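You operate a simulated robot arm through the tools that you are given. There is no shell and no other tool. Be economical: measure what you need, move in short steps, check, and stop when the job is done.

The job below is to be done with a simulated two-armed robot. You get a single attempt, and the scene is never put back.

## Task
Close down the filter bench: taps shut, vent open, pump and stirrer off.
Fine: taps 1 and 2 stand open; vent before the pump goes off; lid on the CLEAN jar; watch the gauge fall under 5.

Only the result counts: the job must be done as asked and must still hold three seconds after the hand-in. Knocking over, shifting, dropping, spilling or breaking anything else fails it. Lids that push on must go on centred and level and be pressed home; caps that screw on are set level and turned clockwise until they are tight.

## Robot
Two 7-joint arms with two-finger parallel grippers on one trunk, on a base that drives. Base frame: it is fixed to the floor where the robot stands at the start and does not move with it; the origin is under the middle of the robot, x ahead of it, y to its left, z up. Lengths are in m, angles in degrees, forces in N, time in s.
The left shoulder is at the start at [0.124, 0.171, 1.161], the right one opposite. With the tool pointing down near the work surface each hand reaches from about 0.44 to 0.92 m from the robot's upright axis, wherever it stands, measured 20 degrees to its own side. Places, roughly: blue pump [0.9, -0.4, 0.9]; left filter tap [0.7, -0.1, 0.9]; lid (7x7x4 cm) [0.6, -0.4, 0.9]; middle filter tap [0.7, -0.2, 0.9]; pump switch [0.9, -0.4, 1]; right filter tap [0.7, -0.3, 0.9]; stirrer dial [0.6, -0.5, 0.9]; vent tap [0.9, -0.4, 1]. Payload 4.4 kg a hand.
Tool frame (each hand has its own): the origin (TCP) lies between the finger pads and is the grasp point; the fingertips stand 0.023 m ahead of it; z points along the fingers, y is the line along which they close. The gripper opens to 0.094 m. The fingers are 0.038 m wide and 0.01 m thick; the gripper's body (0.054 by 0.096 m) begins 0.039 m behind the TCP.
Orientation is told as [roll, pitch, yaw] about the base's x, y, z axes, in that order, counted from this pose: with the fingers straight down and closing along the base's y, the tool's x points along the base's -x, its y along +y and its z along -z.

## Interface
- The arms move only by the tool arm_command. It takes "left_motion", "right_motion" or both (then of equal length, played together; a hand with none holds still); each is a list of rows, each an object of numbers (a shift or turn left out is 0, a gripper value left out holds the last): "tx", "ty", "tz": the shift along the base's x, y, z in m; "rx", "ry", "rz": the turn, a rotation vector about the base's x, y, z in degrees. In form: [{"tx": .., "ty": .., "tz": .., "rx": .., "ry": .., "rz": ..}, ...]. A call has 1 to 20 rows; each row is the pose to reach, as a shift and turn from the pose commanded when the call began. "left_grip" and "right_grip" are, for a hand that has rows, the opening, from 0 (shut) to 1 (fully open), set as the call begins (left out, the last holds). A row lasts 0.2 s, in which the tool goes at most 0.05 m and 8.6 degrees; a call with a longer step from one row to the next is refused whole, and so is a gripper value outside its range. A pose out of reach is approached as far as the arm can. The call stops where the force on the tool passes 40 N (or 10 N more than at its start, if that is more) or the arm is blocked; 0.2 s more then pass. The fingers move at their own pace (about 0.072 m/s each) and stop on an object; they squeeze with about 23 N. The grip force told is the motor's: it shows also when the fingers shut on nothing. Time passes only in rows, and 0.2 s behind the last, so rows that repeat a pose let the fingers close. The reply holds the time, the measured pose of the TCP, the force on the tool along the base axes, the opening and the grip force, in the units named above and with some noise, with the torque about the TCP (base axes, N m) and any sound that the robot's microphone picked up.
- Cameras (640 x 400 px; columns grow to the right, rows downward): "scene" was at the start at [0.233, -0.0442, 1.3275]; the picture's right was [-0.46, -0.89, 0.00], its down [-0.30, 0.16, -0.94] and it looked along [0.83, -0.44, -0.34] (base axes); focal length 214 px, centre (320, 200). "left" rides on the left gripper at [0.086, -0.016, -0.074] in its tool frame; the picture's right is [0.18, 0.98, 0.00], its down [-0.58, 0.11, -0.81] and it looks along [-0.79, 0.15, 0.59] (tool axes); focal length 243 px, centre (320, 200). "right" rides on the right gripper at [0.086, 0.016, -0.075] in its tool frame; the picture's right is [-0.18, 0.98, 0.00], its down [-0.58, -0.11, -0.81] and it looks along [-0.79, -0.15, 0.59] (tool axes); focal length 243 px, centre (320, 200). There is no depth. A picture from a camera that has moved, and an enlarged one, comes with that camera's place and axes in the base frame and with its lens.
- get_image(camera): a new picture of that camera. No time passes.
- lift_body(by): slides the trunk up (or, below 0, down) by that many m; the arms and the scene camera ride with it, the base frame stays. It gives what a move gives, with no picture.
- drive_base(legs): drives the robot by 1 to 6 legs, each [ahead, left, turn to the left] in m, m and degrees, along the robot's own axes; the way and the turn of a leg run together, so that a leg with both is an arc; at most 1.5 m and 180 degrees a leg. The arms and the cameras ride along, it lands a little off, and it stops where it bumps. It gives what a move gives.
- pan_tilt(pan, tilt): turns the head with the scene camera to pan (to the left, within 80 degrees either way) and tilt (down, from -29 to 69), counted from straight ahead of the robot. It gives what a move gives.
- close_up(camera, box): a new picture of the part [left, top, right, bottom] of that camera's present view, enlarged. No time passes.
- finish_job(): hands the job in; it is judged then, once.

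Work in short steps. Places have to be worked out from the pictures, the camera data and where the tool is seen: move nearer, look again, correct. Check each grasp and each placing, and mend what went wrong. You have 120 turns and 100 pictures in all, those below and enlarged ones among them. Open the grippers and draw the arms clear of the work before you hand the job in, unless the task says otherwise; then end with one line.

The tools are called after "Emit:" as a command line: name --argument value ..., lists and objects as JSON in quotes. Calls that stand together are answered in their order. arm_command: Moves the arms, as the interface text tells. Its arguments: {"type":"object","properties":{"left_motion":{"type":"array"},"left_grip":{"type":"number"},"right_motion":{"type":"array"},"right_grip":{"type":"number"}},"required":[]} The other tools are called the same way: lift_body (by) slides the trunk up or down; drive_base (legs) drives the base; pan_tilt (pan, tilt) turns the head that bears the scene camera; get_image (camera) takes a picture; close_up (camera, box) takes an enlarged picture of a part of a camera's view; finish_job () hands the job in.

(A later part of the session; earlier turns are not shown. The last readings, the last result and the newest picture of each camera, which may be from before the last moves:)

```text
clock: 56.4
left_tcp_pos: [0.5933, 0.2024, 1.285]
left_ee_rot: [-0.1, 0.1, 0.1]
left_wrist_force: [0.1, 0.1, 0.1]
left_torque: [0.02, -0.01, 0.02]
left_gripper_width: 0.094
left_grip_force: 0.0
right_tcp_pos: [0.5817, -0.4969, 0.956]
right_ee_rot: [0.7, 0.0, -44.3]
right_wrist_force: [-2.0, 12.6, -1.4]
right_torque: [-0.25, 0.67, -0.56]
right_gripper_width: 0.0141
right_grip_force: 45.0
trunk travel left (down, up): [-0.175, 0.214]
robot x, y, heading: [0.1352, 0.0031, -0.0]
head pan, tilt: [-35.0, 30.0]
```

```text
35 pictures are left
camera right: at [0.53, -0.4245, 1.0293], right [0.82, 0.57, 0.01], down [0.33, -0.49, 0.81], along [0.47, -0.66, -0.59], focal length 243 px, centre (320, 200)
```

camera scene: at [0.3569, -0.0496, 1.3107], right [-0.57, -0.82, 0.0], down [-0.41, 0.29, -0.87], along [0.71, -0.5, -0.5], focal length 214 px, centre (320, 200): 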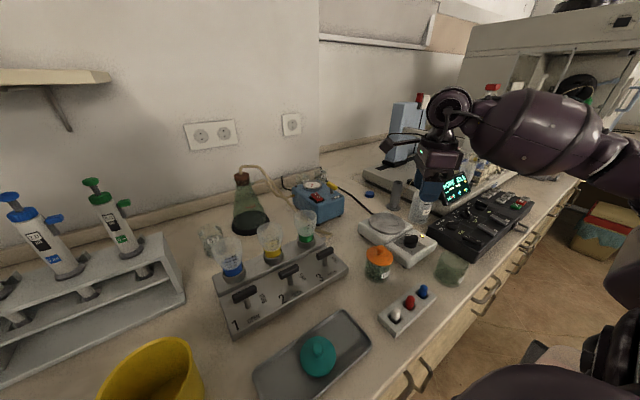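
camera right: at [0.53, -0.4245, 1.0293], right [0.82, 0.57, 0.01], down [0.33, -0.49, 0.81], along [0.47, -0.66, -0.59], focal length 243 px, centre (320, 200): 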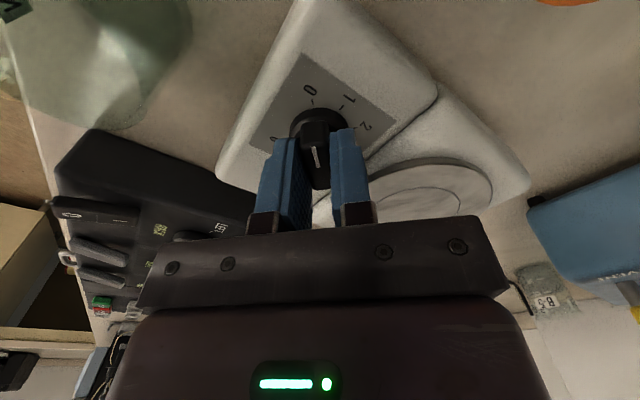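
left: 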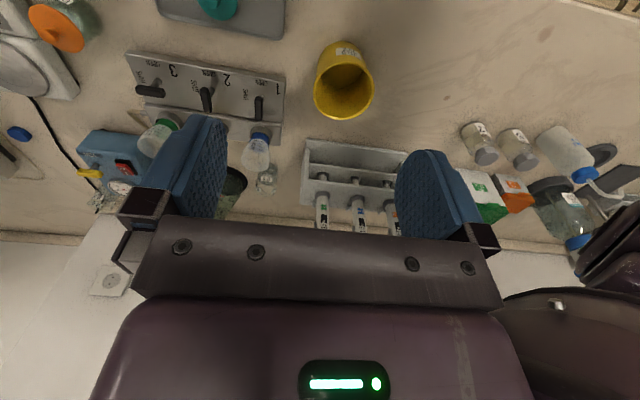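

Pointer at 0, end stop felt. Release and lift, then check the lamp.

Emit:
arm_command --right_motion '[{}, {}, {}]' --right_grip 0.5

Emit:
arm_command --right_motion '[{"tz": 0.03}, {"tz": 0.07}, {"tz": 0.11}, {"tz": 0.15}, {"tz": 0.19}]'

Emit:
close_up --camera "scene" --box '[350, 190, 490, 300]'

Emit:
get_image --camera "right"

```text
clock: 57.2
left_tcp_pos: [0.5923, 0.2017, 1.285]
left_ee_rot: [0.0, 0.2, 0.1]
left_wrist_force: [0.9, 0.0, 0.6]
left_torque: [-0.04, 0.02, 0.0]
left_gripper_width: 0.0941
left_grip_force: 0.0
right_tcp_pos: [0.5817, -0.4974, 0.9553]
right_ee_rot: [0.7, -0.1, -44.4]
right_wrist_force: [0.1, 1.2, 0.7]
right_torque: [0.01, -0.01, 0.04]
right_gripper_width: 0.047
right_grip_force: 0.0
trunk travel left (down, up): [-0.175, 0.214]
robot x, y, heading: [0.1327, 0.0009, 0.0]
head pan, tilt: [-35.0, 30.0]
```

```text
clock: 58.4
left_tcp_pos: [0.5914, 0.2029, 1.2851]
left_ee_rot: [0.0, 0.1, 0.0]
left_wrist_force: [0.4, -0.6, -0.3]
left_torque: [0.0, 0.03, 0.0]
left_gripper_width: 0.0939
left_grip_force: 0.1
right_tcp_pos: [0.5835, -0.499, 1.1449]
right_ee_rot: [0.8, -0.1, -44.4]
right_wrist_force: [0.6, 0.0, 0.1]
right_torque: [-0.02, -0.01, 0.03]
right_gripper_width: 0.0472
right_grip_force: 0.1
trunk travel left (down, up): [-0.175, 0.214]
robot x, y, heading: [0.1299, 0.0014, 0.1]
head pan, tilt: [-35.0, 30.0]
```

```text
3.64 times, centred on (420, 245) of scene
camera zoom: at [0.3567, -0.0492, 1.3108], right [-0.57, -0.82, 0.0], down [-0.41, 0.29, -0.87], along [0.71, -0.5, -0.5], focal length 780 px, centre (-44, 36)
```

zoom: 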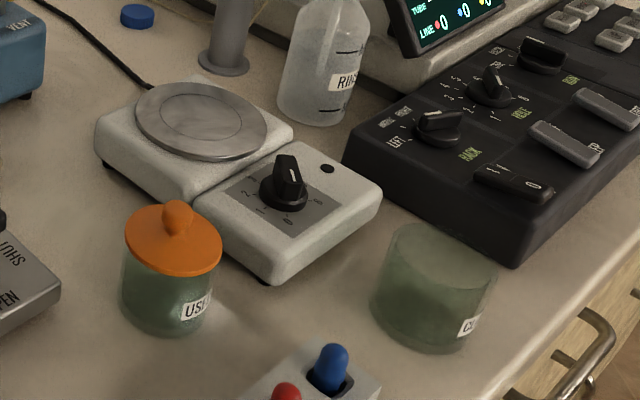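

```text
33 pictures are left
camera right: at [0.5308, -0.4256, 1.2186], right [0.82, 0.57, 0.01], down [0.33, -0.49, 0.81], along [0.47, -0.66, -0.59], focal length 243 px, centre (320, 200)
```

right: 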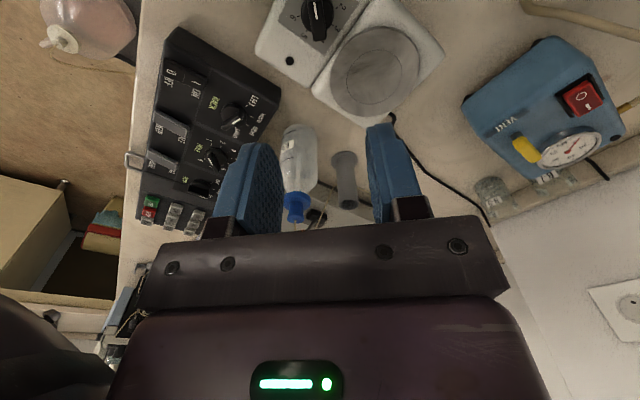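

Stirrer lamp is out, knob at 0. Now the lid: the tray is too close to the robot, so drive back 0.10 m and return the right hand to yaw 0 over it, open.

Emit:
drive_base --legs '[[-0.1, 0, 0]]'

Emit:
arm_command --right_motion '[{"ty": 0.04, "rz": 7}, {"ty": 0.08, "rz": 14}, {"ty": 0.12, "rz": 21}, {"ty": 0.16, "rz": 28}, {"ty": 0.2, "rz": 35}, {"ty": 0.24, "rz": 42}, {"ty": 0.28, "rz": 44.4}, {"ty": 0.32, "rz": 44.4}, {"ty": 0.345, "rz": 44.4}, {"ty": 0.345, "rz": 44.4}]' --right_grip 0.6

Emit:
get_image --camera "right"

Emit:
get_image --camera "scene"

```text
clock: 59.5
left_tcp_pos: [0.4951, 0.2018, 1.2848]
left_ee_rot: [0.0, 0.0, 0.0]
left_wrist_force: [0.1, 0.3, 0.2]
left_torque: [0.03, -0.05, 0.01]
left_gripper_width: 0.0942
left_grip_force: 0.0
right_tcp_pos: [0.4847, -0.4985, 1.1431]
right_ee_rot: [0.8, -0.1, -44.6]
right_wrist_force: [-1.1, 0.3, 0.2]
right_torque: [0.03, -0.02, -0.02]
right_gripper_width: 0.047
right_grip_force: 0.1
trunk travel left (down, up): [-0.175, 0.214]
robot x, y, heading: [0.0326, 0.0041, 0.2]
head pan, tilt: [-35.0, 30.0]
```

```text
clock: 61.7
left_tcp_pos: [0.4932, 0.202, 1.2852]
left_ee_rot: [0.1, 0.2, 0.0]
left_wrist_force: [0.0, 0.1, -0.5]
left_torque: [-0.01, -0.02, -0.02]
left_gripper_width: 0.094
left_grip_force: 0.1
right_tcp_pos: [0.4827, -0.153, 1.1439]
right_ee_rot: [0.7, -0.1, -0.1]
right_wrist_force: [-0.3, 0.4, -0.3]
right_torque: [-0.03, 0.0, 0.0]
right_gripper_width: 0.0566
right_grip_force: 0.1
trunk travel left (down, up): [-0.175, 0.214]
robot x, y, heading: [0.0323, -0.0006, -0.0]
head pan, tilt: [-35.0, 30.0]
```

```text
32 pictures are left
camera right: at [0.3962, -0.1366, 1.217], right [0.18, 0.98, 0.01], down [0.58, -0.12, 0.81], along [0.79, -0.14, -0.59], focal length 243 px, centre (320, 200)
```

right: 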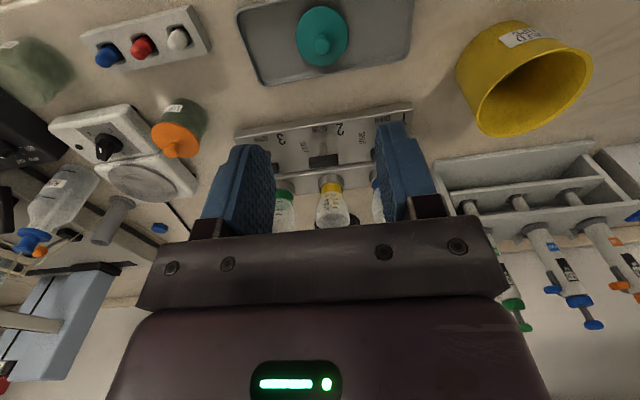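

```text
31 pictures are left
camera scene: at [0.2579, -0.0496, 1.3109], right [-0.57, -0.82, 0.0], down [-0.41, 0.29, -0.87], along [0.71, -0.5, -0.5], focal length 214 px, centre (320, 200)
```

scene: 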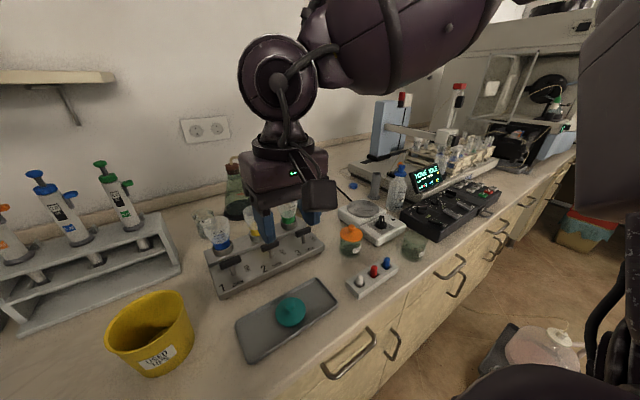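

Knob again at ≈[.509,-.153]. Move above it to z≈1.0 and check alignment.

Emit:
arm_command --right_motion '[{"tx": 0.015, "tz": -0.04}, {"tx": 0.026, "tz": -0.08}, {"tx": 0.026, "tz": -0.12}, {"tx": 0.026, "tz": -0.15}, {"tx": 0.026, "tz": -0.15}]'

Emit:
get_image --camera "right"

Emit:
close_up --camera "scene" --box '[230, 220, 350, 350]'

```text
clock: 62.9
left_tcp_pos: [0.4937, 0.2022, 1.285]
left_ee_rot: [0.0, 0.1, 0.1]
left_wrist_force: [1.2, 0.1, -0.1]
left_torque: [0.01, 0.02, 0.0]
left_gripper_width: 0.0942
left_grip_force: 0.0
right_tcp_pos: [0.5109, -0.1531, 0.9941]
right_ee_rot: [0.7, -0.3, -0.1]
right_wrist_force: [-0.7, 0.4, -0.2]
right_torque: [-0.02, -0.01, 0.01]
right_gripper_width: 0.0565
right_grip_force: 0.1
trunk travel left (down, up): [-0.175, 0.214]
robot x, y, heading: [0.0321, 0.0055, -0.2]
head pan, tilt: [-35.0, 30.0]
```

```text
30 pictures are left
camera right: at [0.4225, -0.1373, 1.0674], right [0.19, 0.98, 0.01], down [0.58, -0.12, 0.81], along [0.79, -0.14, -0.59], focal length 243 px, centre (320, 200)
```

right: 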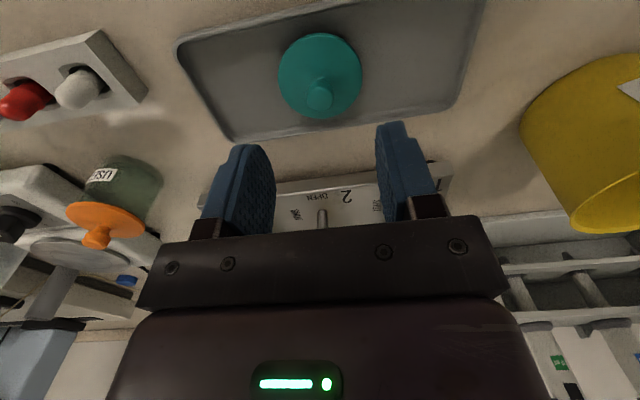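

```text
3.08 times, centred on (290, 285) of scene
camera zoom: at [0.2577, -0.0494, 1.3111], right [-0.57, -0.82, 0.0], down [-0.41, 0.29, -0.87], along [0.71, -0.5, -0.5], focal length 660 px, centre (412, -62)
```

zoom: 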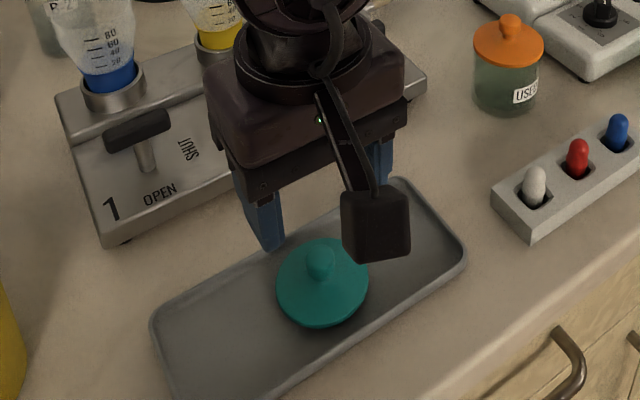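

Knob is centred under the tool. Straighten the small roll (0.7°), descend to z≈.924 and close on the knob.

Emit:
arm_command --right_motion '[{"tz": -0.04, "rx": -0.7}, {"tz": -0.06, "rx": -0.7}, {"tz": -0.07, "rx": -0.7}, {"tz": -0.07, "rx": -0.7}]'

Emit:
arm_command --right_motion '[{}, {}, {}, {}]' --right_grip 0

Emit:
get_image --camera "right"

```text
clock: 63.9
left_tcp_pos: [0.4931, 0.2012, 1.2857]
left_ee_rot: [0.0, 0.2, 0.1]
left_wrist_force: [0.0, -0.2, 0.0]
left_torque: [0.02, 0.01, -0.01]
left_gripper_width: 0.0939
left_grip_force: 0.0
right_tcp_pos: [0.505, -0.1756, 0.9399]
right_ee_rot: [0.1, -0.2, 0.0]
right_wrist_force: [0.8, 0.8, 7.1]
right_torque: [0.21, -0.11, -0.03]
right_gripper_width: 0.0571
right_grip_force: 0.5
right hand out of reach, approached as far as the arm can: row 1, 2, 3, 4
trunk travel left (down, up): [-0.175, 0.214]
robot x, y, heading: [0.0343, 0.0001, -0.2]
head pan, tilt: [-35.0, 30.0]
```

```text
clock: 64.9
left_tcp_pos: [0.4926, 0.2005, 1.2847]
left_ee_rot: [0.1, 0.1, -0.1]
left_wrist_force: [0.4, 0.0, 0.2]
left_torque: [-0.01, 0.04, 0.01]
left_gripper_width: 0.0941
left_grip_force: 0.1
right_tcp_pos: [0.5032, -0.1749, 0.9409]
right_ee_rot: [0.0, -0.2, 0.0]
right_wrist_force: [1.3, 0.5, 14.2]
right_torque: [0.0, -0.08, 0.02]
right_gripper_width: 0.0
right_grip_force: 23.6
trunk travel left (down, up): [-0.175, 0.214]
robot x, y, heading: [0.0345, -0.0015, 0.0]
head pan, tilt: [-35.0, 30.0]
```

```text
28 pictures are left
camera right: at [0.4171, -0.1581, 1.0139], right [0.19, 0.98, 0.0], down [0.58, -0.11, 0.81], along [0.79, -0.15, -0.59], focal length 243 px, centre (320, 200)
```

right: 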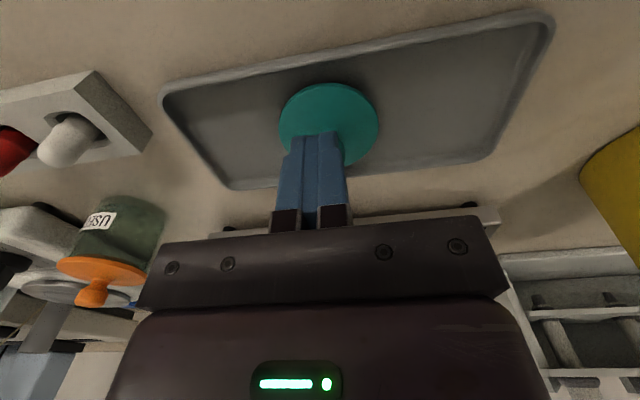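

The arm could not reach that low this near the body: it drifted 2 cm in −y beside the knob and shut on nothing. Lift straight up, then drive the robot further back.

Emit:
arm_command --right_motion '[{"tx": -0.006, "ty": -0.022, "tz": 0.03}, {"tx": -0.006, "ty": -0.022, "tz": 0.06}, {"tx": -0.006, "ty": -0.022, "tz": 0.1}, {"tx": -0.006, "ty": -0.022, "tz": 0.14}]'

Emit:
drive_base --legs '[[-0.1, 0, 0]]'

Emit:
get_image --camera "right"

Emit:
close_up --camera "scene" --box '[200, 180, 440, 370]'

```text
clock: 65.9
left_tcp_pos: [0.4936, 0.2008, 1.2854]
left_ee_rot: [0.0, 0.0, 0.1]
left_wrist_force: [0.8, 0.2, 0.4]
left_torque: [-0.03, 0.02, 0.0]
left_gripper_width: 0.0941
left_grip_force: 0.0
right_tcp_pos: [0.4997, -0.193, 1.0822]
right_ee_rot: [0.0, 0.0, 0.0]
right_wrist_force: [0.7, -0.6, -0.1]
right_torque: [-0.02, -0.04, 0.01]
right_gripper_width: 0.0
right_grip_force: 22.3
trunk travel left (down, up): [-0.175, 0.214]
robot x, y, heading: [0.0299, 0.003, 0.0]
head pan, tilt: [-35.0, 30.0]
```

```text
clock: 67.1
left_tcp_pos: [0.3941, 0.1994, 1.2854]
left_ee_rot: [0.1, 0.2, 0.0]
left_wrist_force: [0.2, 0.3, 0.4]
left_torque: [0.01, -0.04, 0.05]
left_gripper_width: 0.0939
left_grip_force: 0.2
right_tcp_pos: [0.4014, -0.1935, 1.0812]
right_ee_rot: [0.0, -0.1, -0.1]
right_wrist_force: [0.5, 0.0, 0.3]
right_torque: [-0.02, -0.02, 0.02]
right_gripper_width: 0.0001
right_grip_force: 23.5
trunk travel left (down, up): [-0.175, 0.214]
robot x, y, heading: [-0.0675, 0.0012, -0.0]
head pan, tilt: [-35.0, 30.0]
```

```text
27 pictures are left
camera right: at [0.3134, -0.1774, 1.1543], right [0.19, 0.98, 0.0], down [0.58, -0.11, 0.81], along [0.79, -0.15, -0.59], focal length 243 px, centre (320, 200)
```

right: 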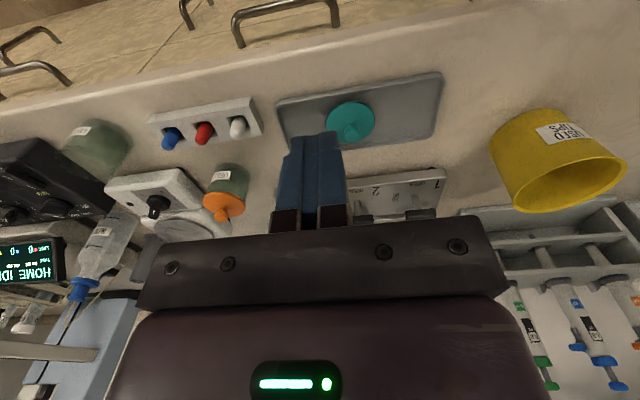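

```text
2.11 times, centred on (320, 275) of scene
camera zoom: at [0.1581, -0.05, 1.3106], right [-0.57, -0.82, 0.0], down [-0.41, 0.29, -0.87], along [0.71, -0.5, -0.5], focal length 452 px, centre (320, 42)
```

zoom: 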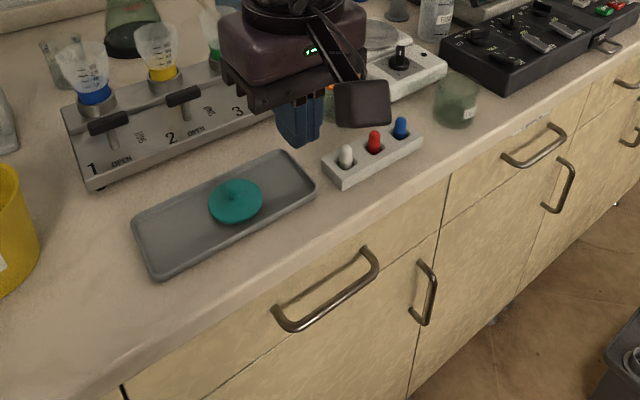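

Lid unmoved in the tray. Bring the open hand back over the knob from the new stand.

Emit:
arm_command --right_motion '[{"tx": 0.035, "ty": 0.015}, {"tx": 0.075, "ty": 0.03}, {"tx": 0.108, "ty": 0.04}, {"tx": 0.108, "ty": 0.04, "tz": -0.04}, {"tx": 0.108, "ty": 0.04, "tz": -0.085}, {"tx": 0.108, "ty": 0.04, "tz": -0.085}]' --right_grip 0.6

Emit:
get_image --camera "right"

```text
clock: 68.5
left_tcp_pos: [0.3933, 0.2001, 1.2867]
left_ee_rot: [0.0, 0.2, 0.1]
left_wrist_force: [0.4, 0.8, 0.4]
left_torque: [0.01, 0.0, -0.01]
left_gripper_width: 0.0943
left_grip_force: 0.1
right_tcp_pos: [0.4806, -0.166, 1.0314]
right_ee_rot: [0.1, -0.1, 0.0]
right_wrist_force: [-0.3, -0.6, 0.4]
right_torque: [0.0, -0.04, -0.04]
right_gripper_width: 0.0563
right_grip_force: 0.1
right hand out of reach, approached as far as the arm can: row 3, 4, 5, 6
trunk travel left (down, up): [-0.175, 0.214]
robot x, y, heading: [-0.0664, 0.0021, -0.2]
head pan, tilt: [-35.0, 30.0]
```

```text
25 pictures are left
camera right: at [0.3931, -0.1494, 1.1048], right [0.19, 0.98, 0.0], down [0.58, -0.11, 0.81], along [0.79, -0.15, -0.59], focal length 243 px, centre (320, 200)
```

right: 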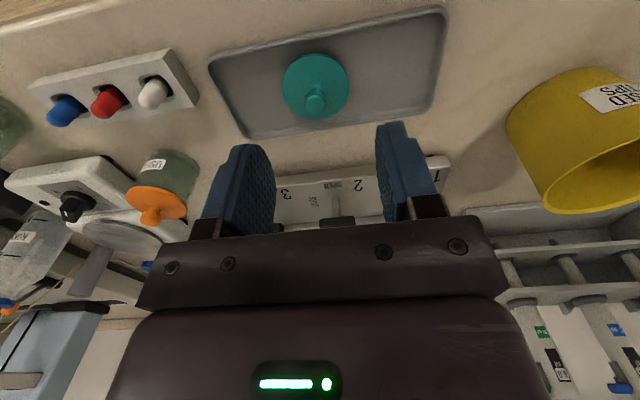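

Again limited — the arm's posture (not distance) is the trouble since the wrist detour. The knob is round, so I'll raise and turn to yaw −90, which worked well before, and see.

Emit:
arm_command --right_motion '[{"tz": 0.03, "rz": -8}, {"tz": 0.06, "rz": -16}, {"tz": 0.08, "rz": -24}, {"tz": 0.08, "rz": -32}, {"tz": 0.08, "rz": -40}, {"tz": 0.08, "rz": -48}, {"tz": 0.08, "rz": -56}, {"tz": 0.08, "rz": -64}, {"tz": 0.08, "rz": -72}, {"tz": 0.08, "rz": -80}, {"tz": 0.08, "rz": -90}, {"tz": 0.08, "rz": -90}]'

```text
refused: row 11 steps farther than a row can; nothing moved
```

Resend with a smaller last turn.

Emit:
arm_command --right_motion '[{"tz": 0.03, "rz": -8}, {"tz": 0.06, "rz": -16}, {"tz": 0.08, "rz": -24}, {"tz": 0.08, "rz": -32}, {"tz": 0.08, "rz": -40}, {"tz": 0.08, "rz": -48}, {"tz": 0.08, "rz": -56}, {"tz": 0.08, "rz": -64}, {"tz": 0.08, "rz": -72}, {"tz": 0.08, "rz": -80}, {"tz": 0.08, "rz": -85}, {"tz": 0.08, "rz": -90}, {"tz": 0.08, "rz": -90}]'

Emit:
get_image --camera "scene"

```text
clock: 71.3
left_tcp_pos: [0.3945, 0.2006, 1.2856]
left_ee_rot: [0.1, 0.1, 0.1]
left_wrist_force: [0.0, 0.2, 0.0]
left_torque: [0.0, 0.01, 0.0]
left_gripper_width: 0.094
left_grip_force: 0.0
right_tcp_pos: [0.4811, -0.1668, 1.1121]
right_ee_rot: [-0.1, -0.1, -90.2]
right_wrist_force: [0.2, 0.9, -0.5]
right_torque: [-0.05, 0.02, 0.02]
right_gripper_width: 0.0564
right_grip_force: 0.1
trunk travel left (down, up): [-0.175, 0.214]
robot x, y, heading: [-0.0662, 0.0028, 0.1]
head pan, tilt: [-35.0, 30.0]
```

```text
24 pictures are left
camera scene: at [0.1583, -0.05, 1.3107], right [-0.57, -0.82, 0.0], down [-0.41, 0.29, -0.87], along [0.71, -0.5, -0.5], focal length 214 px, centre (320, 200)
```

scene: 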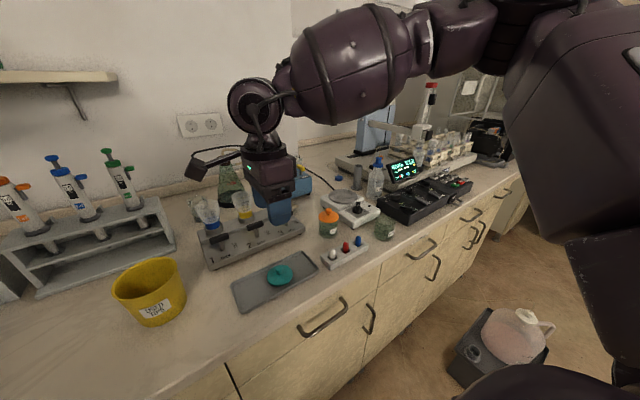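

Reachable with yaw −90. Move over the knob and descend to z≈.99.

Emit:
arm_command --right_motion '[{"tx": 0.014, "ty": 0.006, "tz": -0.03}, {"tx": 0.028, "ty": 0.0135, "tz": -0.06}, {"tx": 0.028, "ty": 0.0135, "tz": -0.09}, {"tx": 0.028, "ty": 0.0135, "tz": -0.12}, {"tx": 0.028, "ty": 0.0135, "tz": -0.12}]'

Emit:
get_image --camera "right"

```text
clock: 72.5
left_tcp_pos: [0.3944, 0.2008, 1.2848]
left_ee_rot: [0.1, 0.0, -0.1]
left_wrist_force: [-0.1, -0.7, 0.3]
left_torque: [-0.02, -0.01, 0.01]
left_gripper_width: 0.0939
left_grip_force: 0.2
right_tcp_pos: [0.476, -0.1641, 1.0365]
right_ee_rot: [0.1, -0.1, -90.1]
right_wrist_force: [-0.2, 0.1, -0.4]
right_torque: [0.01, -0.01, -0.01]
right_gripper_width: 0.0564
right_grip_force: 0.1
right hand out of reach, approached as far as the arm can: row 1, 2, 3, 4, 5
trunk travel left (down, up): [-0.175, 0.214]
robot x, y, heading: [-0.0623, -0.0005, 0.0]
head pan, tilt: [-35.0, 30.0]
```

```text
23 pictures are left
camera right: at [0.4916, -0.0767, 1.1096], right [0.98, -0.19, 0.0], down [-0.11, -0.58, 0.81], along [-0.15, -0.79, -0.59], focal length 243 px, centre (320, 200)
```

right: 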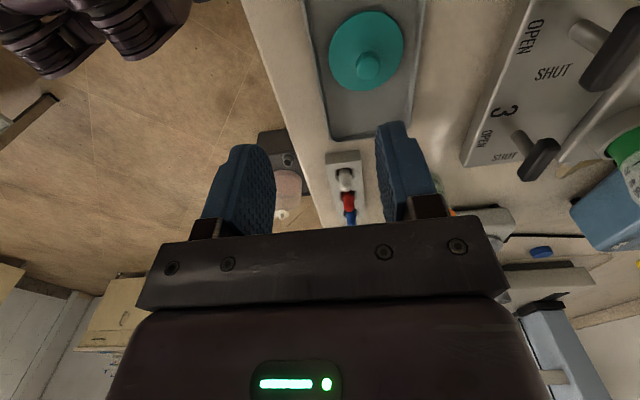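

The right arm's posture is stuck at a joint limit here. The left arm is fresh: I'll drive the robot 0.35 m to the right so both tray and CLEAN jar are in the left hand's range. First lift the right arm clear.

Emit:
arm_command --right_motion '[{"tz": 0.04}, {"tz": 0.08}, {"tz": 0.12, "ty": -0.02}, {"tz": 0.16, "ty": -0.05}, {"tz": 0.2, "ty": -0.08, "tx": -0.02}, {"tz": 0.22, "ty": -0.11, "tx": -0.05}, {"tz": 0.22, "ty": -0.14, "tx": -0.08}, {"tz": 0.22, "ty": -0.17, "tx": -0.1}]'

Emit:
drive_base --legs '[[0, -0.35, 0]]'

Emit:
pan_tilt --pan 0 --tilt 45

Emit:
get_image --camera "scene"

Emit:
get_image --camera "left"

```text
refused: row 5 steps farther than a row can; nothing moved
```

```text
clock: 76.1
left_tcp_pos: [0.3936, -0.1504, 1.286]
left_ee_rot: [0.0, 0.1, -0.4]
left_wrist_force: [-0.1, -0.2, 0.4]
left_torque: [-0.01, -0.02, 0.03]
left_gripper_width: 0.094
left_grip_force: 0.0
right_tcp_pos: [0.474, -0.5158, 1.0357]
right_ee_rot: [0.0, -0.1, -90.4]
right_wrist_force: [0.1, 0.4, 0.2]
right_torque: [0.0, 0.0, 0.0]
right_gripper_width: 0.0563
right_grip_force: 0.0
trunk travel left (down, up): [-0.175, 0.214]
robot x, y, heading: [-0.0626, -0.3465, -0.2]
head pan, tilt: [-35.0, 30.0]
```

```text
clock: 77.1
left_tcp_pos: [0.3947, -0.1513, 1.2855]
left_ee_rot: [0.0, 0.1, -0.3]
left_wrist_force: [-0.2, -0.5, -0.8]
left_torque: [-0.01, -0.01, 0.04]
left_gripper_width: 0.094
left_grip_force: 0.0
right_tcp_pos: [0.4749, -0.5142, 1.0351]
right_ee_rot: [0.1, -0.1, -90.4]
right_wrist_force: [0.0, -0.6, 0.4]
right_torque: [0.02, 0.01, 0.03]
right_gripper_width: 0.0563
right_grip_force: 0.0
trunk travel left (down, up): [-0.175, 0.214]
robot x, y, heading: [-0.0687, -0.3483, -0.1]
head pan, tilt: [0.0, 45.0]
```

```text
22 pictures are left
camera scene: at [0.1647, -0.3481, 1.2882], right [-0.01, -1.0, 0.0], down [-0.71, 0.0, -0.71], along [0.71, 0.0, -0.71], focal length 214 px, centre (320, 200)
```

scene: 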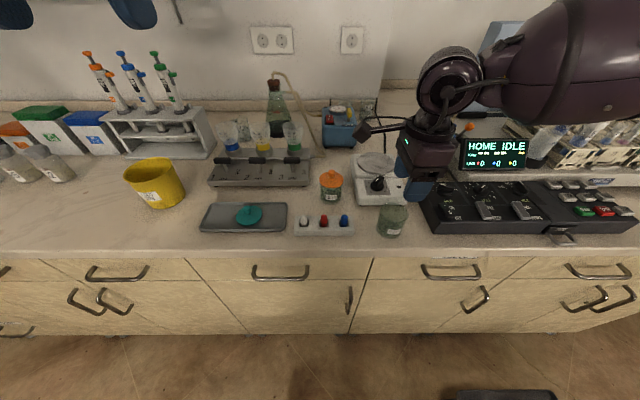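

```text
21 pictures are left
camera left: at [0.308, -0.1665, 1.3595], right [-0.18, 0.98, 0.0], down [0.58, 0.11, 0.8], along [0.79, 0.14, -0.59], focal length 243 px, centre (320, 200)
```

left: 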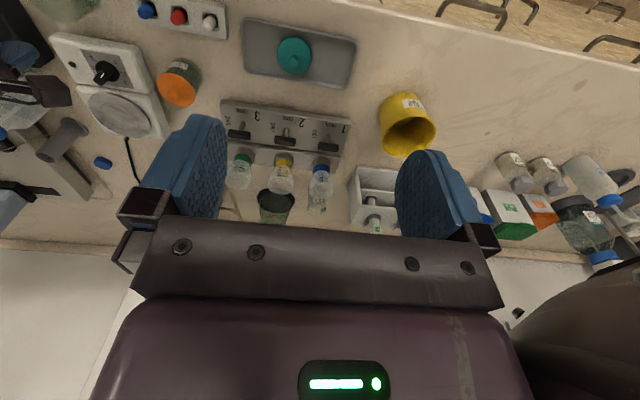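

The raise was refused but the drive went over everything clear (nothing hit, all things in place). Now lift the right hand away, and bring the left hand down over the teal knob.

Emit:
arm_command --right_motion '[{"tz": 0.04}, {"tz": 0.08}, {"tz": 0.12}, {"tz": 0.15}, {"tz": 0.17, "ty": -0.03}, {"tz": 0.19, "ty": -0.06}, {"tz": 0.2, "ty": -0.1, "tx": -0.02}, {"tz": 0.2, "ty": -0.14, "tx": -0.04}, {"tz": 0.2, "ty": -0.17, "tx": -0.06}]' --left_motion '[{"tx": 0.02, "tz": -0.03}, {"tx": 0.04, "tz": -0.06}, {"tx": 0.06, "tz": -0.09}, {"tx": 0.08, "tz": -0.12}, {"tx": 0.1, "tz": -0.15}, {"tx": 0.114, "tz": -0.18}, {"tx": 0.114, "tz": -0.22}, {"tx": 0.114, "tz": -0.26}, {"tx": 0.114, "tz": -0.29}]' --left_grip 0.6

Emit:
get_image --camera "left"

```text
clock: 79.1
left_tcp_pos: [0.5091, -0.1508, 0.9946]
left_ee_rot: [-0.1, 0.2, -0.3]
left_wrist_force: [-0.5, -0.2, 0.9]
left_torque: [0.01, 0.01, -0.04]
left_gripper_width: 0.0564
left_grip_force: 0.1
right_tcp_pos: [0.4142, -0.6861, 1.2336]
right_ee_rot: [0.0, 0.0, -90.3]
right_wrist_force: [-1.1, -0.3, 0.1]
right_torque: [-0.04, -0.02, 0.02]
right_gripper_width: 0.0565
right_grip_force: 0.1
trunk travel left (down, up): [-0.175, 0.214]
robot x, y, heading: [-0.0646, -0.346, -0.3]
head pan, tilt: [0.0, 45.0]
```

```text
20 pictures are left
camera left: at [0.4221, -0.1668, 1.0689], right [-0.18, 0.98, 0.0], down [0.58, 0.11, 0.81], along [0.79, 0.14, -0.59], focal length 243 px, centre (320, 200)
```

left: 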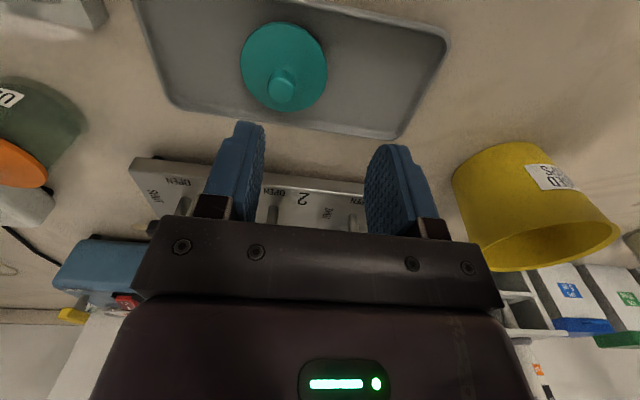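

The left arm reaches well. The lid lies 2.5 cm further −y than before (dragged by the earlier try, still in the tray). Correct to [.505,-.177] and descend to z≈.95 to check.

Emit:
arm_command --left_motion '[{"tx": -0.004, "ty": -0.026}, {"tx": -0.004, "ty": -0.026, "tz": -0.02}, {"tx": -0.004, "ty": -0.026, "tz": -0.04}, {"tx": -0.004, "ty": -0.026, "tz": -0.04}]'

Emit:
get_image --camera "left"

Emit:
close_up --camera "scene" --box '[190, 150, 300, 250]'

```text
clock: 80.1
left_tcp_pos: [0.5044, -0.1758, 0.9552]
left_ee_rot: [0.0, 0.0, -0.3]
left_wrist_force: [-0.3, 0.3, 0.2]
left_torque: [0.02, -0.01, 0.0]
left_gripper_width: 0.0564
left_grip_force: 0.1
right_tcp_pos: [0.4136, -0.6869, 1.2327]
right_ee_rot: [-0.1, -0.1, -90.4]
right_wrist_force: [-0.4, 0.2, -0.4]
right_torque: [0.02, -0.03, 0.0]
right_gripper_width: 0.0562
right_grip_force: 0.1
trunk travel left (down, up): [-0.175, 0.214]
robot x, y, heading: [-0.0663, -0.3451, -0.4]
head pan, tilt: [0.0, 45.0]
```

```text
19 pictures are left
camera left: at [0.4173, -0.1919, 1.0294], right [-0.18, 0.98, 0.0], down [0.58, 0.11, 0.81], along [0.79, 0.14, -0.59], focal length 243 px, centre (320, 200)
```

left: 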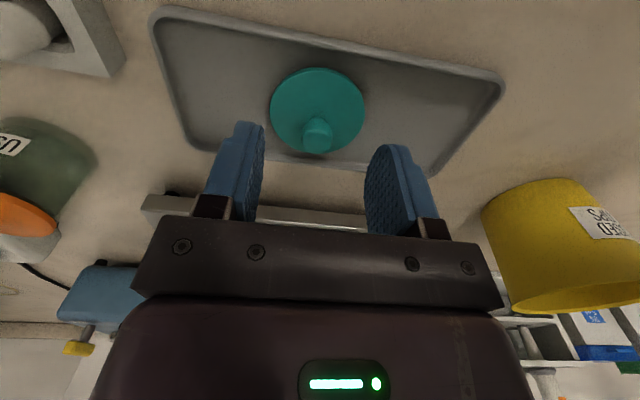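

```text
4.00 times, centred on (245, 200) of scene
camera zoom: at [0.1645, -0.3479, 1.2882], right [0.0, -1.0, 0.0], down [-0.71, 0.0, -0.71], along [0.71, 0.0, -0.71], focal length 858 px, centre (620, 200)
```

zoom: 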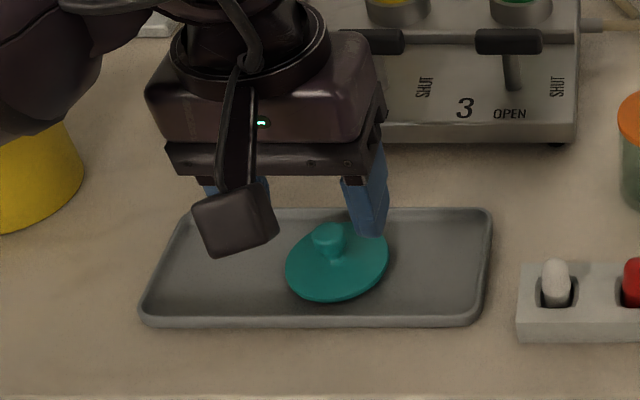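

Knob centred between the left fingers. Descend to z≈.922 and close.

Emit:
arm_command --left_motion '[{"tz": -0.02}, {"tz": -0.033}, {"tz": -0.033}]'

Emit:
arm_command --left_motion '[{}, {}, {}]' --left_grip 0

Emit:
get_image --camera "left"

```text
clock: 80.9
left_tcp_pos: [0.5048, -0.176, 0.9211]
left_ee_rot: [-0.1, 0.1, -0.3]
left_wrist_force: [0.9, -0.9, -1.2]
left_torque: [0.01, 0.03, 0.0]
left_gripper_width: 0.0565
left_grip_force: 0.1
right_tcp_pos: [0.4141, -0.6857, 1.2326]
right_ee_rot: [0.0, -0.1, -90.4]
right_wrist_force: [-0.1, -0.9, 0.0]
right_torque: [-0.03, 0.01, 0.02]
right_gripper_width: 0.0565
right_grip_force: 0.0
trunk travel left (down, up): [-0.175, 0.214]
robot x, y, heading: [-0.0689, -0.3447, -0.3]
head pan, tilt: [0.0, 45.0]
```

```text
clock: 81.7
left_tcp_pos: [0.5039, -0.1766, 0.9207]
left_ee_rot: [0.0, 0.1, -0.3]
left_wrist_force: [0.4, 0.0, -0.1]
left_torque: [-0.01, -0.03, -0.01]
left_gripper_width: 0.0176
left_grip_force: 22.6
right_tcp_pos: [0.4131, -0.6857, 1.2342]
right_ee_rot: [0.0, -0.1, -90.5]
right_wrist_force: [-0.4, -0.4, -0.6]
right_torque: [-0.01, 0.02, -0.01]
right_gripper_width: 0.0564
right_grip_force: 0.1
trunk travel left (down, up): [-0.175, 0.214]
robot x, y, heading: [-0.0688, -0.3435, -0.1]
head pan, tilt: [0.0, 45.0]
```

```text
17 pictures are left
camera left: at [0.4182, -0.1925, 0.9954], right [-0.18, 0.98, 0.0], down [0.58, 0.11, 0.8], along [0.79, 0.14, -0.59], focal length 243 px, centre (320, 200)
```

left: 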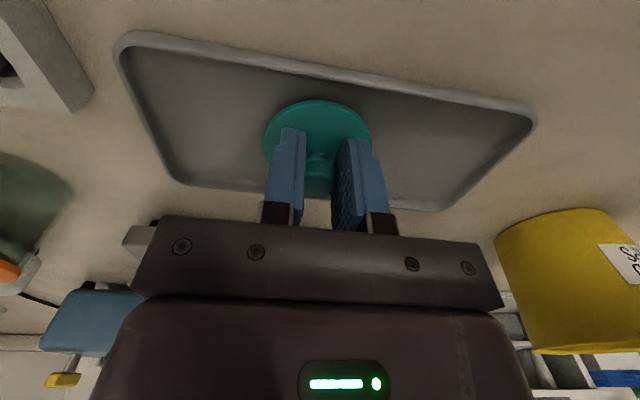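

Knob gripped (17.6 mm). Lift 13 cm and check that the lid hangs level.

Emit:
arm_command --left_motion '[{"tz": 0.02}, {"tz": 0.05}, {"tz": 0.09}, {"tz": 0.13}, {"tz": 0.13}]'

Emit:
close_up --camera "scene" --box '[190, 100, 310, 250]'

```text
clock: 82.9
left_tcp_pos: [0.5041, -0.1776, 1.053]
left_ee_rot: [0.0, 0.2, -0.1]
left_wrist_force: [-0.2, -0.3, -0.4]
left_torque: [0.04, 0.02, -0.01]
left_gripper_width: 0.0173
left_grip_force: 23.0
right_tcp_pos: [0.4146, -0.6862, 1.2336]
right_ee_rot: [0.1, -0.1, -90.4]
right_wrist_force: [0.1, 0.7, -0.5]
right_torque: [-0.01, -0.01, 0.01]
right_gripper_width: 0.0566
right_grip_force: 0.3
trunk travel left (down, up): [-0.175, 0.214]
robot x, y, heading: [-0.0699, -0.3472, -0.4]
head pan, tilt: [0.0, 45.0]
```

```text
2.67 times, centred on (250, 175) of scene
camera zoom: at [0.1652, -0.3479, 1.2879], right [0.0, -1.0, 0.0], down [-0.71, 0.0, -0.71], along [0.71, 0.0, -0.71], focal length 572 px, centre (507, 267)
```

zoom: 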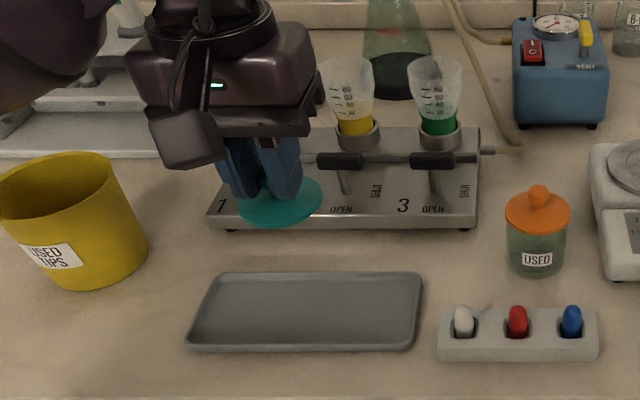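

The lid is up and free. Now measure the CLEAN jar precisely with the scene camera.

Emit:
close_up --camera "scene" --box '[360, 190, 424, 250]'

```text
6.67 times, centred on (392, 220) of scene
camera zoom: at [0.1652, -0.3479, 1.2879], right [0.0, -1.0, 0.0], down [-0.71, 0.0, -0.71], along [0.71, 0.0, -0.71], focal length 1430 px, centre (-160, 67)
```

zoom: 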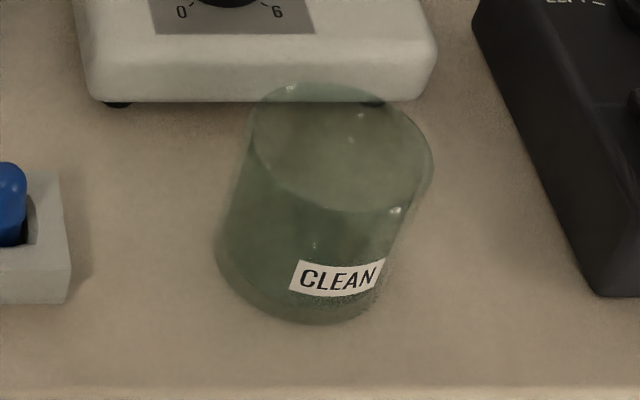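

Jar centre ≈[.480,-.513], rim z≈.935. Move the held lid near the jar (high) to measure again with the left wrist camera.

Emit:
arm_command --left_motion '[{"tx": -0.014, "ty": -0.04}, {"tx": -0.028, "ty": -0.08}, {"tx": -0.042, "ty": -0.12}, {"tx": -0.056, "ty": -0.16}, {"tx": -0.07, "ty": -0.2}, {"tx": -0.084, "ty": -0.24}, {"tx": -0.084, "ty": -0.26}, {"tx": -0.084, "ty": -0.26}]'

Emit:
close_up --camera "left" --box '[140, 50, 380, 210]'

```text
clock: 84.7
left_tcp_pos: [0.4217, -0.4366, 1.0506]
left_ee_rot: [-0.1, 0.1, -0.1]
left_wrist_force: [0.3, -0.6, -0.3]
left_torque: [0.0, 0.02, -0.02]
left_gripper_width: 0.0174
left_grip_force: 22.8
right_tcp_pos: [0.4144, -0.6863, 1.2339]
right_ee_rot: [0.0, -0.1, -90.3]
right_wrist_force: [0.0, -0.2, 0.0]
right_torque: [0.01, 0.01, -0.01]
right_gripper_width: 0.0565
right_grip_force: 0.1
trunk travel left (down, up): [-0.175, 0.214]
robot x, y, heading: [-0.0663, -0.3488, -0.3]
head pan, tilt: [0.0, 45.0]
```

```text
2.50 times, centred on (260, 130) of left
camera zoom: at [0.3346, -0.453, 1.1253], right [-0.18, 0.98, 0.0], down [0.58, 0.11, 0.8], along [0.79, 0.15, -0.59], focal length 606 px, centre (470, 375)
```

zoom: 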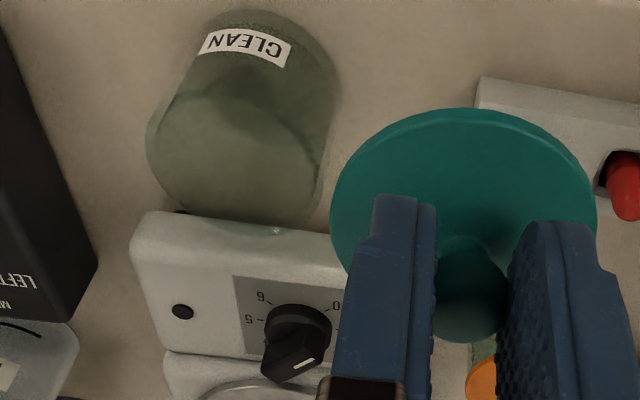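

Wrist view gives jar centre ≈[.475,-.511]; combined ≈[.477,-.512]. Hover the lid just above the rim (TCP z 1.0) and compare in both cameras.

Emit:
arm_command --left_motion '[{"tx": 0.02, "ty": -0.03}, {"tx": 0.04, "ty": -0.06}, {"tx": 0.055, "ty": -0.075}, {"tx": 0.055, "ty": -0.075, "tz": -0.03}, {"tx": 0.055, "ty": -0.075, "tz": -0.05}, {"tx": 0.055, "ty": -0.075, "tz": -0.05}]'

Emit:
close_up --camera "left" --box '[220, 50, 420, 220]'

Emit:
close_up --camera "scene" --box '[350, 160, 440, 250]'

```text
clock: 86.1
left_tcp_pos: [0.474, -0.5103, 1.0016]
left_ee_rot: [0.1, 0.1, -0.2]
left_wrist_force: [0.0, 0.0, 0.5]
left_torque: [0.04, 0.04, -0.03]
left_gripper_width: 0.0172
left_grip_force: 22.6
right_tcp_pos: [0.4129, -0.685, 1.2345]
right_ee_rot: [0.0, -0.1, -90.4]
right_wrist_force: [-0.7, -0.4, -0.1]
right_torque: [0.0, -0.01, -0.01]
right_gripper_width: 0.0561
right_grip_force: 0.0
trunk travel left (down, up): [-0.175, 0.214]
robot x, y, heading: [-0.0668, -0.348, -0.5]
head pan, tilt: [0.0, 45.0]
```

```text
2.35 times, centred on (320, 135) of left
camera zoom: at [0.3885, -0.527, 1.0765], right [-0.18, 0.98, 0.0], down [0.58, 0.11, 0.81], along [0.79, 0.14, -0.59], focal length 571 px, centre (320, 353)
```

zoom: 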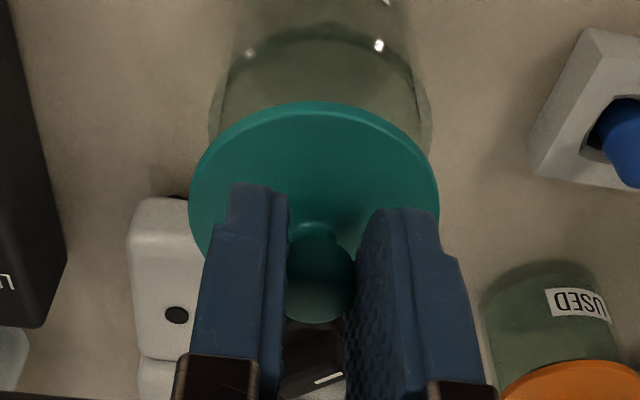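

```text
4.44 times, centred on (395, 205) of scene
camera zoom: at [0.1645, -0.348, 1.2882], right [0.0, -1.0, 0.0], down [-0.71, 0.0, -0.71], along [0.71, 0.0, -0.71], focal length 953 px, centre (-13, 178)
```

zoom: 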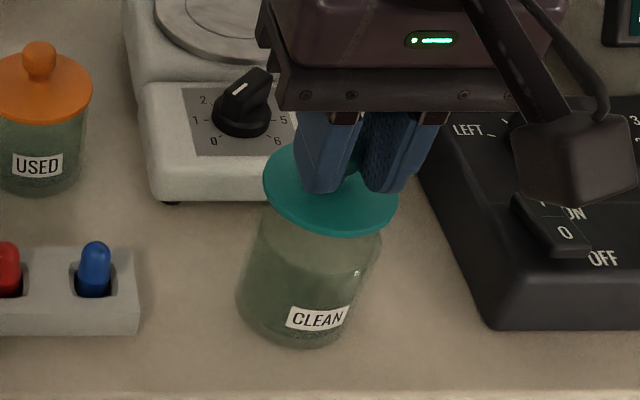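

Views suggest the lid should go ~4 mm in +x, ~1 mm in −y. Shift and lower to just above the rim so disc and rim can be compared directly.

Emit:
arm_command --left_motion '[{"tx": 0.004, "ty": -0.001}, {"tx": 0.004, "ty": -0.001, "tz": -0.01}, {"tx": 0.004, "ty": -0.001, "tz": -0.017}, {"tx": 0.004, "ty": -0.001, "tz": -0.017}]'

Emit:
close_up --camera "left" --box '[220, 50, 420, 220]'

Emit:
close_up --camera "scene" --box '[362, 180, 432, 245]'

```text
clock: 87.1
left_tcp_pos: [0.4789, -0.5123, 0.9839]
left_ee_rot: [0.0, 0.1, -0.3]
left_wrist_force: [-0.2, -0.4, -0.7]
left_torque: [0.04, -0.03, -0.03]
left_gripper_width: 0.0172
left_grip_force: 23.4
right_tcp_pos: [0.4134, -0.6855, 1.2332]
right_ee_rot: [0.1, -0.2, -90.4]
right_wrist_force: [-0.7, 0.4, -0.7]
right_torque: [-0.02, -0.02, 0.03]
right_gripper_width: 0.0564
right_grip_force: 0.0
trunk travel left (down, up): [-0.175, 0.214]
robot x, y, heading: [-0.068, -0.3476, -0.0]
head pan, tilt: [0.0, 45.0]
```

```text
2.35 times, centred on (320, 135) of left
camera zoom: at [0.3926, -0.5282, 1.0587], right [-0.18, 0.98, 0.0], down [0.58, 0.11, 0.8], along [0.79, 0.14, -0.59], focal length 571 px, centre (320, 353)
```

zoom: 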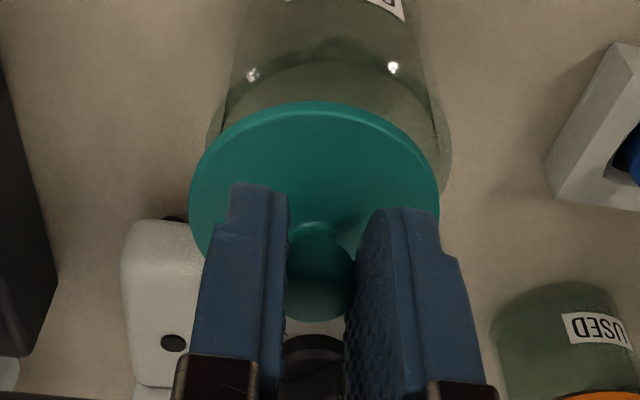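

```text
6.15 times, centred on (397, 212) of scene
camera zoom: at [0.1646, -0.348, 1.2882], right [0.0, -1.0, 0.0], down [-0.71, 0.0, -0.71], along [0.71, 0.0, -0.71], focal length 1320 px, centre (-154, 123)
```

zoom: 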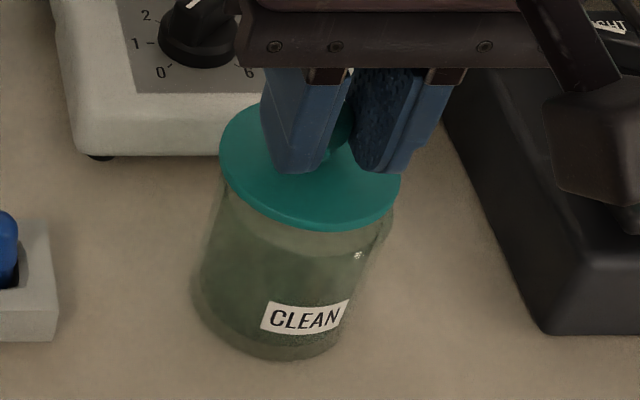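

Working it through (lid sits ~6 mm ahead of the TCP in the grip, disc ~35 mm below it), x should come back 4 mm; y agrees. Correct and lower gently by 5 mm, reading force.

Emit:
arm_command --left_motion '[{"tx": -0.004, "ty": 0.0}, {"tx": -0.004, "tz": -0.002}, {"tx": -0.004, "tz": -0.004}, {"tx": -0.004, "tz": -0.006}, {"tx": -0.004, "tz": -0.006}]'

Emit:
close_up --camera "scene" --box '[362, 180, 432, 245]'

```text
clock: 88.3
left_tcp_pos: [0.4735, -0.5124, 0.9818]
left_ee_rot: [-0.1, -0.2, -0.3]
left_wrist_force: [-0.2, 2.2, 24.6]
left_torque: [0.02, -0.48, 0.02]
left_gripper_width: 0.0176
left_grip_force: 22.5
right_tcp_pos: [0.4107, -0.6853, 1.2343]
right_ee_rot: [0.2, -0.1, -90.4]
right_wrist_force: [0.6, -0.2, -0.7]
right_torque: [-0.02, 0.02, 0.0]
right_gripper_width: 0.0563
right_grip_force: 0.0
trunk travel left (down, up): [-0.175, 0.214]
robot x, y, heading: [-0.0666, -0.3469, -0.1]
head pan, tilt: [0.0, 45.0]
```

```text
6.15 times, centred on (397, 212) of scene
camera zoom: at [0.1627, -0.3474, 1.2889], right [0.0, -1.0, 0.0], down [-0.71, 0.0, -0.71], along [0.71, 0.0, -0.71], focal length 1320 px, centre (-154, 123)
```

zoom: 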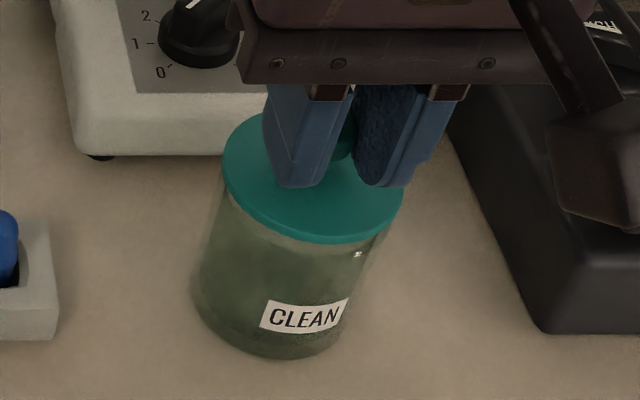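

Contact on the far (+x) side only (torque shows the contact ~2 cm ahead of the TCP; y is balanced), so the lid is slightly too far in +x. Lift, shift −2.5 mm, press again.

Emit:
arm_command --left_motion '[{"tz": 0.008}, {"tz": 0.008, "tx": -0.0025}, {"tz": 0.004, "tx": -0.0025}, {"tz": 0.002, "tx": -0.0025}, {"tz": 0.0, "tx": -0.0025}, {"tz": 0.0, "tx": -0.0025}]'

```text
clock: 89.7
left_tcp_pos: [0.4709, -0.5126, 0.9812]
left_ee_rot: [0.0, -0.1, -0.2]
left_wrist_force: [0.8, 3.1, 22.3]
left_torque: [-0.05, -0.58, 0.05]
left_gripper_width: 0.0173
left_grip_force: 23.1
right_tcp_pos: [0.4132, -0.6848, 1.2343]
right_ee_rot: [0.2, -0.2, -90.4]
right_wrist_force: [0.0, 0.7, -0.2]
right_torque: [-0.01, 0.0, -0.02]
right_gripper_width: 0.0564
right_grip_force: 0.1
trunk travel left (down, up): [-0.175, 0.214]
robot x, y, heading: [-0.0681, -0.3476, -0.1]
head pan, tilt: [0.0, 45.0]
```

Contact resultant is moving toward the rim's +x edge, i.e. the overlap is shrinking. Another −2.5 mm.

Emit:
arm_command --left_motion '[{"tz": 0.008}, {"tz": 0.008, "tx": -0.0025}, {"tz": 0.004, "tx": -0.0025}, {"tz": 0.002, "tx": -0.0025}, {"tz": 0.0, "tx": -0.0025}, {"tz": 0.0, "tx": -0.0025}]'

Emit:
close_up --camera "left" --box '[220, 50, 420, 220]'

```text
clock: 91.1
left_tcp_pos: [0.4691, -0.512, 0.9806]
left_ee_rot: [-0.2, 0.1, -0.2]
left_wrist_force: [0.7, 2.7, 14.9]
left_torque: [-0.23, -0.08, 0.0]
left_gripper_width: 0.0173
left_grip_force: 23.1
right_tcp_pos: [0.4133, -0.6841, 1.2344]
right_ee_rot: [0.1, 0.0, -90.5]
right_wrist_force: [-0.2, 0.1, -0.3]
right_torque: [0.0, 0.02, 0.02]
right_gripper_width: 0.0565
right_grip_force: 0.1
trunk travel left (down, up): [-0.175, 0.214]
robot x, y, heading: [-0.0655, -0.344, -0.3]
head pan, tilt: [0.0, 45.0]
```

```text
2.35 times, centred on (320, 135) of left
camera zoom: at [0.3827, -0.5282, 1.0551], right [-0.18, 0.98, 0.0], down [0.58, 0.11, 0.81], along [0.79, 0.14, -0.59], focal length 571 px, centre (320, 353)
```

zoom: 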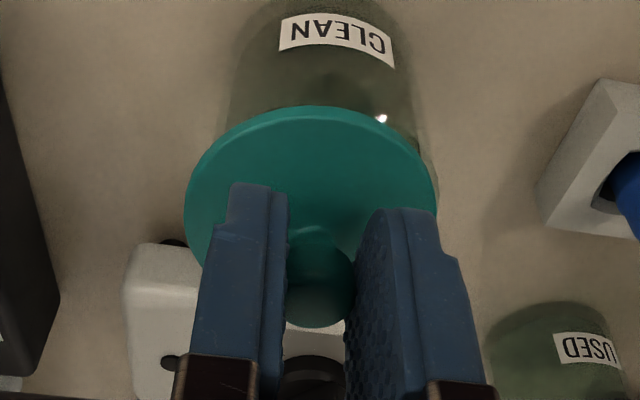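

x is now centred (contact balanced along x); the remaining contact is on the −y side, as the wrist view suggested. Lift, shift +2.5 mm in y, press again.

Emit:
arm_command --left_motion '[{"tz": 0.008}, {"tz": 0.008, "ty": 0.0025}, {"tz": 0.004, "ty": 0.0025}, {"tz": 0.001, "ty": 0.0025}, {"tz": -0.002, "ty": 0.0025}, {"tz": -0.002, "ty": 0.0025}]'

```text
clock: 92.5
left_tcp_pos: [0.47, -0.511, 0.9807]
left_ee_rot: [-0.1, 0.1, -0.3]
left_wrist_force: [-0.4, -0.8, 19.5]
left_torque: [-0.11, -0.62, -0.01]
left_gripper_width: 0.0178
left_grip_force: 23.0
right_tcp_pos: [0.4127, -0.6852, 1.2342]
right_ee_rot: [0.1, 0.0, -90.4]
right_wrist_force: [0.7, -0.2, 0.6]
right_torque: [-0.01, 0.0, 0.0]
right_gripper_width: 0.0564
right_grip_force: 0.1
trunk travel left (down, up): [-0.175, 0.214]
robot x, y, heading: [-0.0651, -0.3491, -0.3]
head pan, tilt: [0.0, 45.0]
```

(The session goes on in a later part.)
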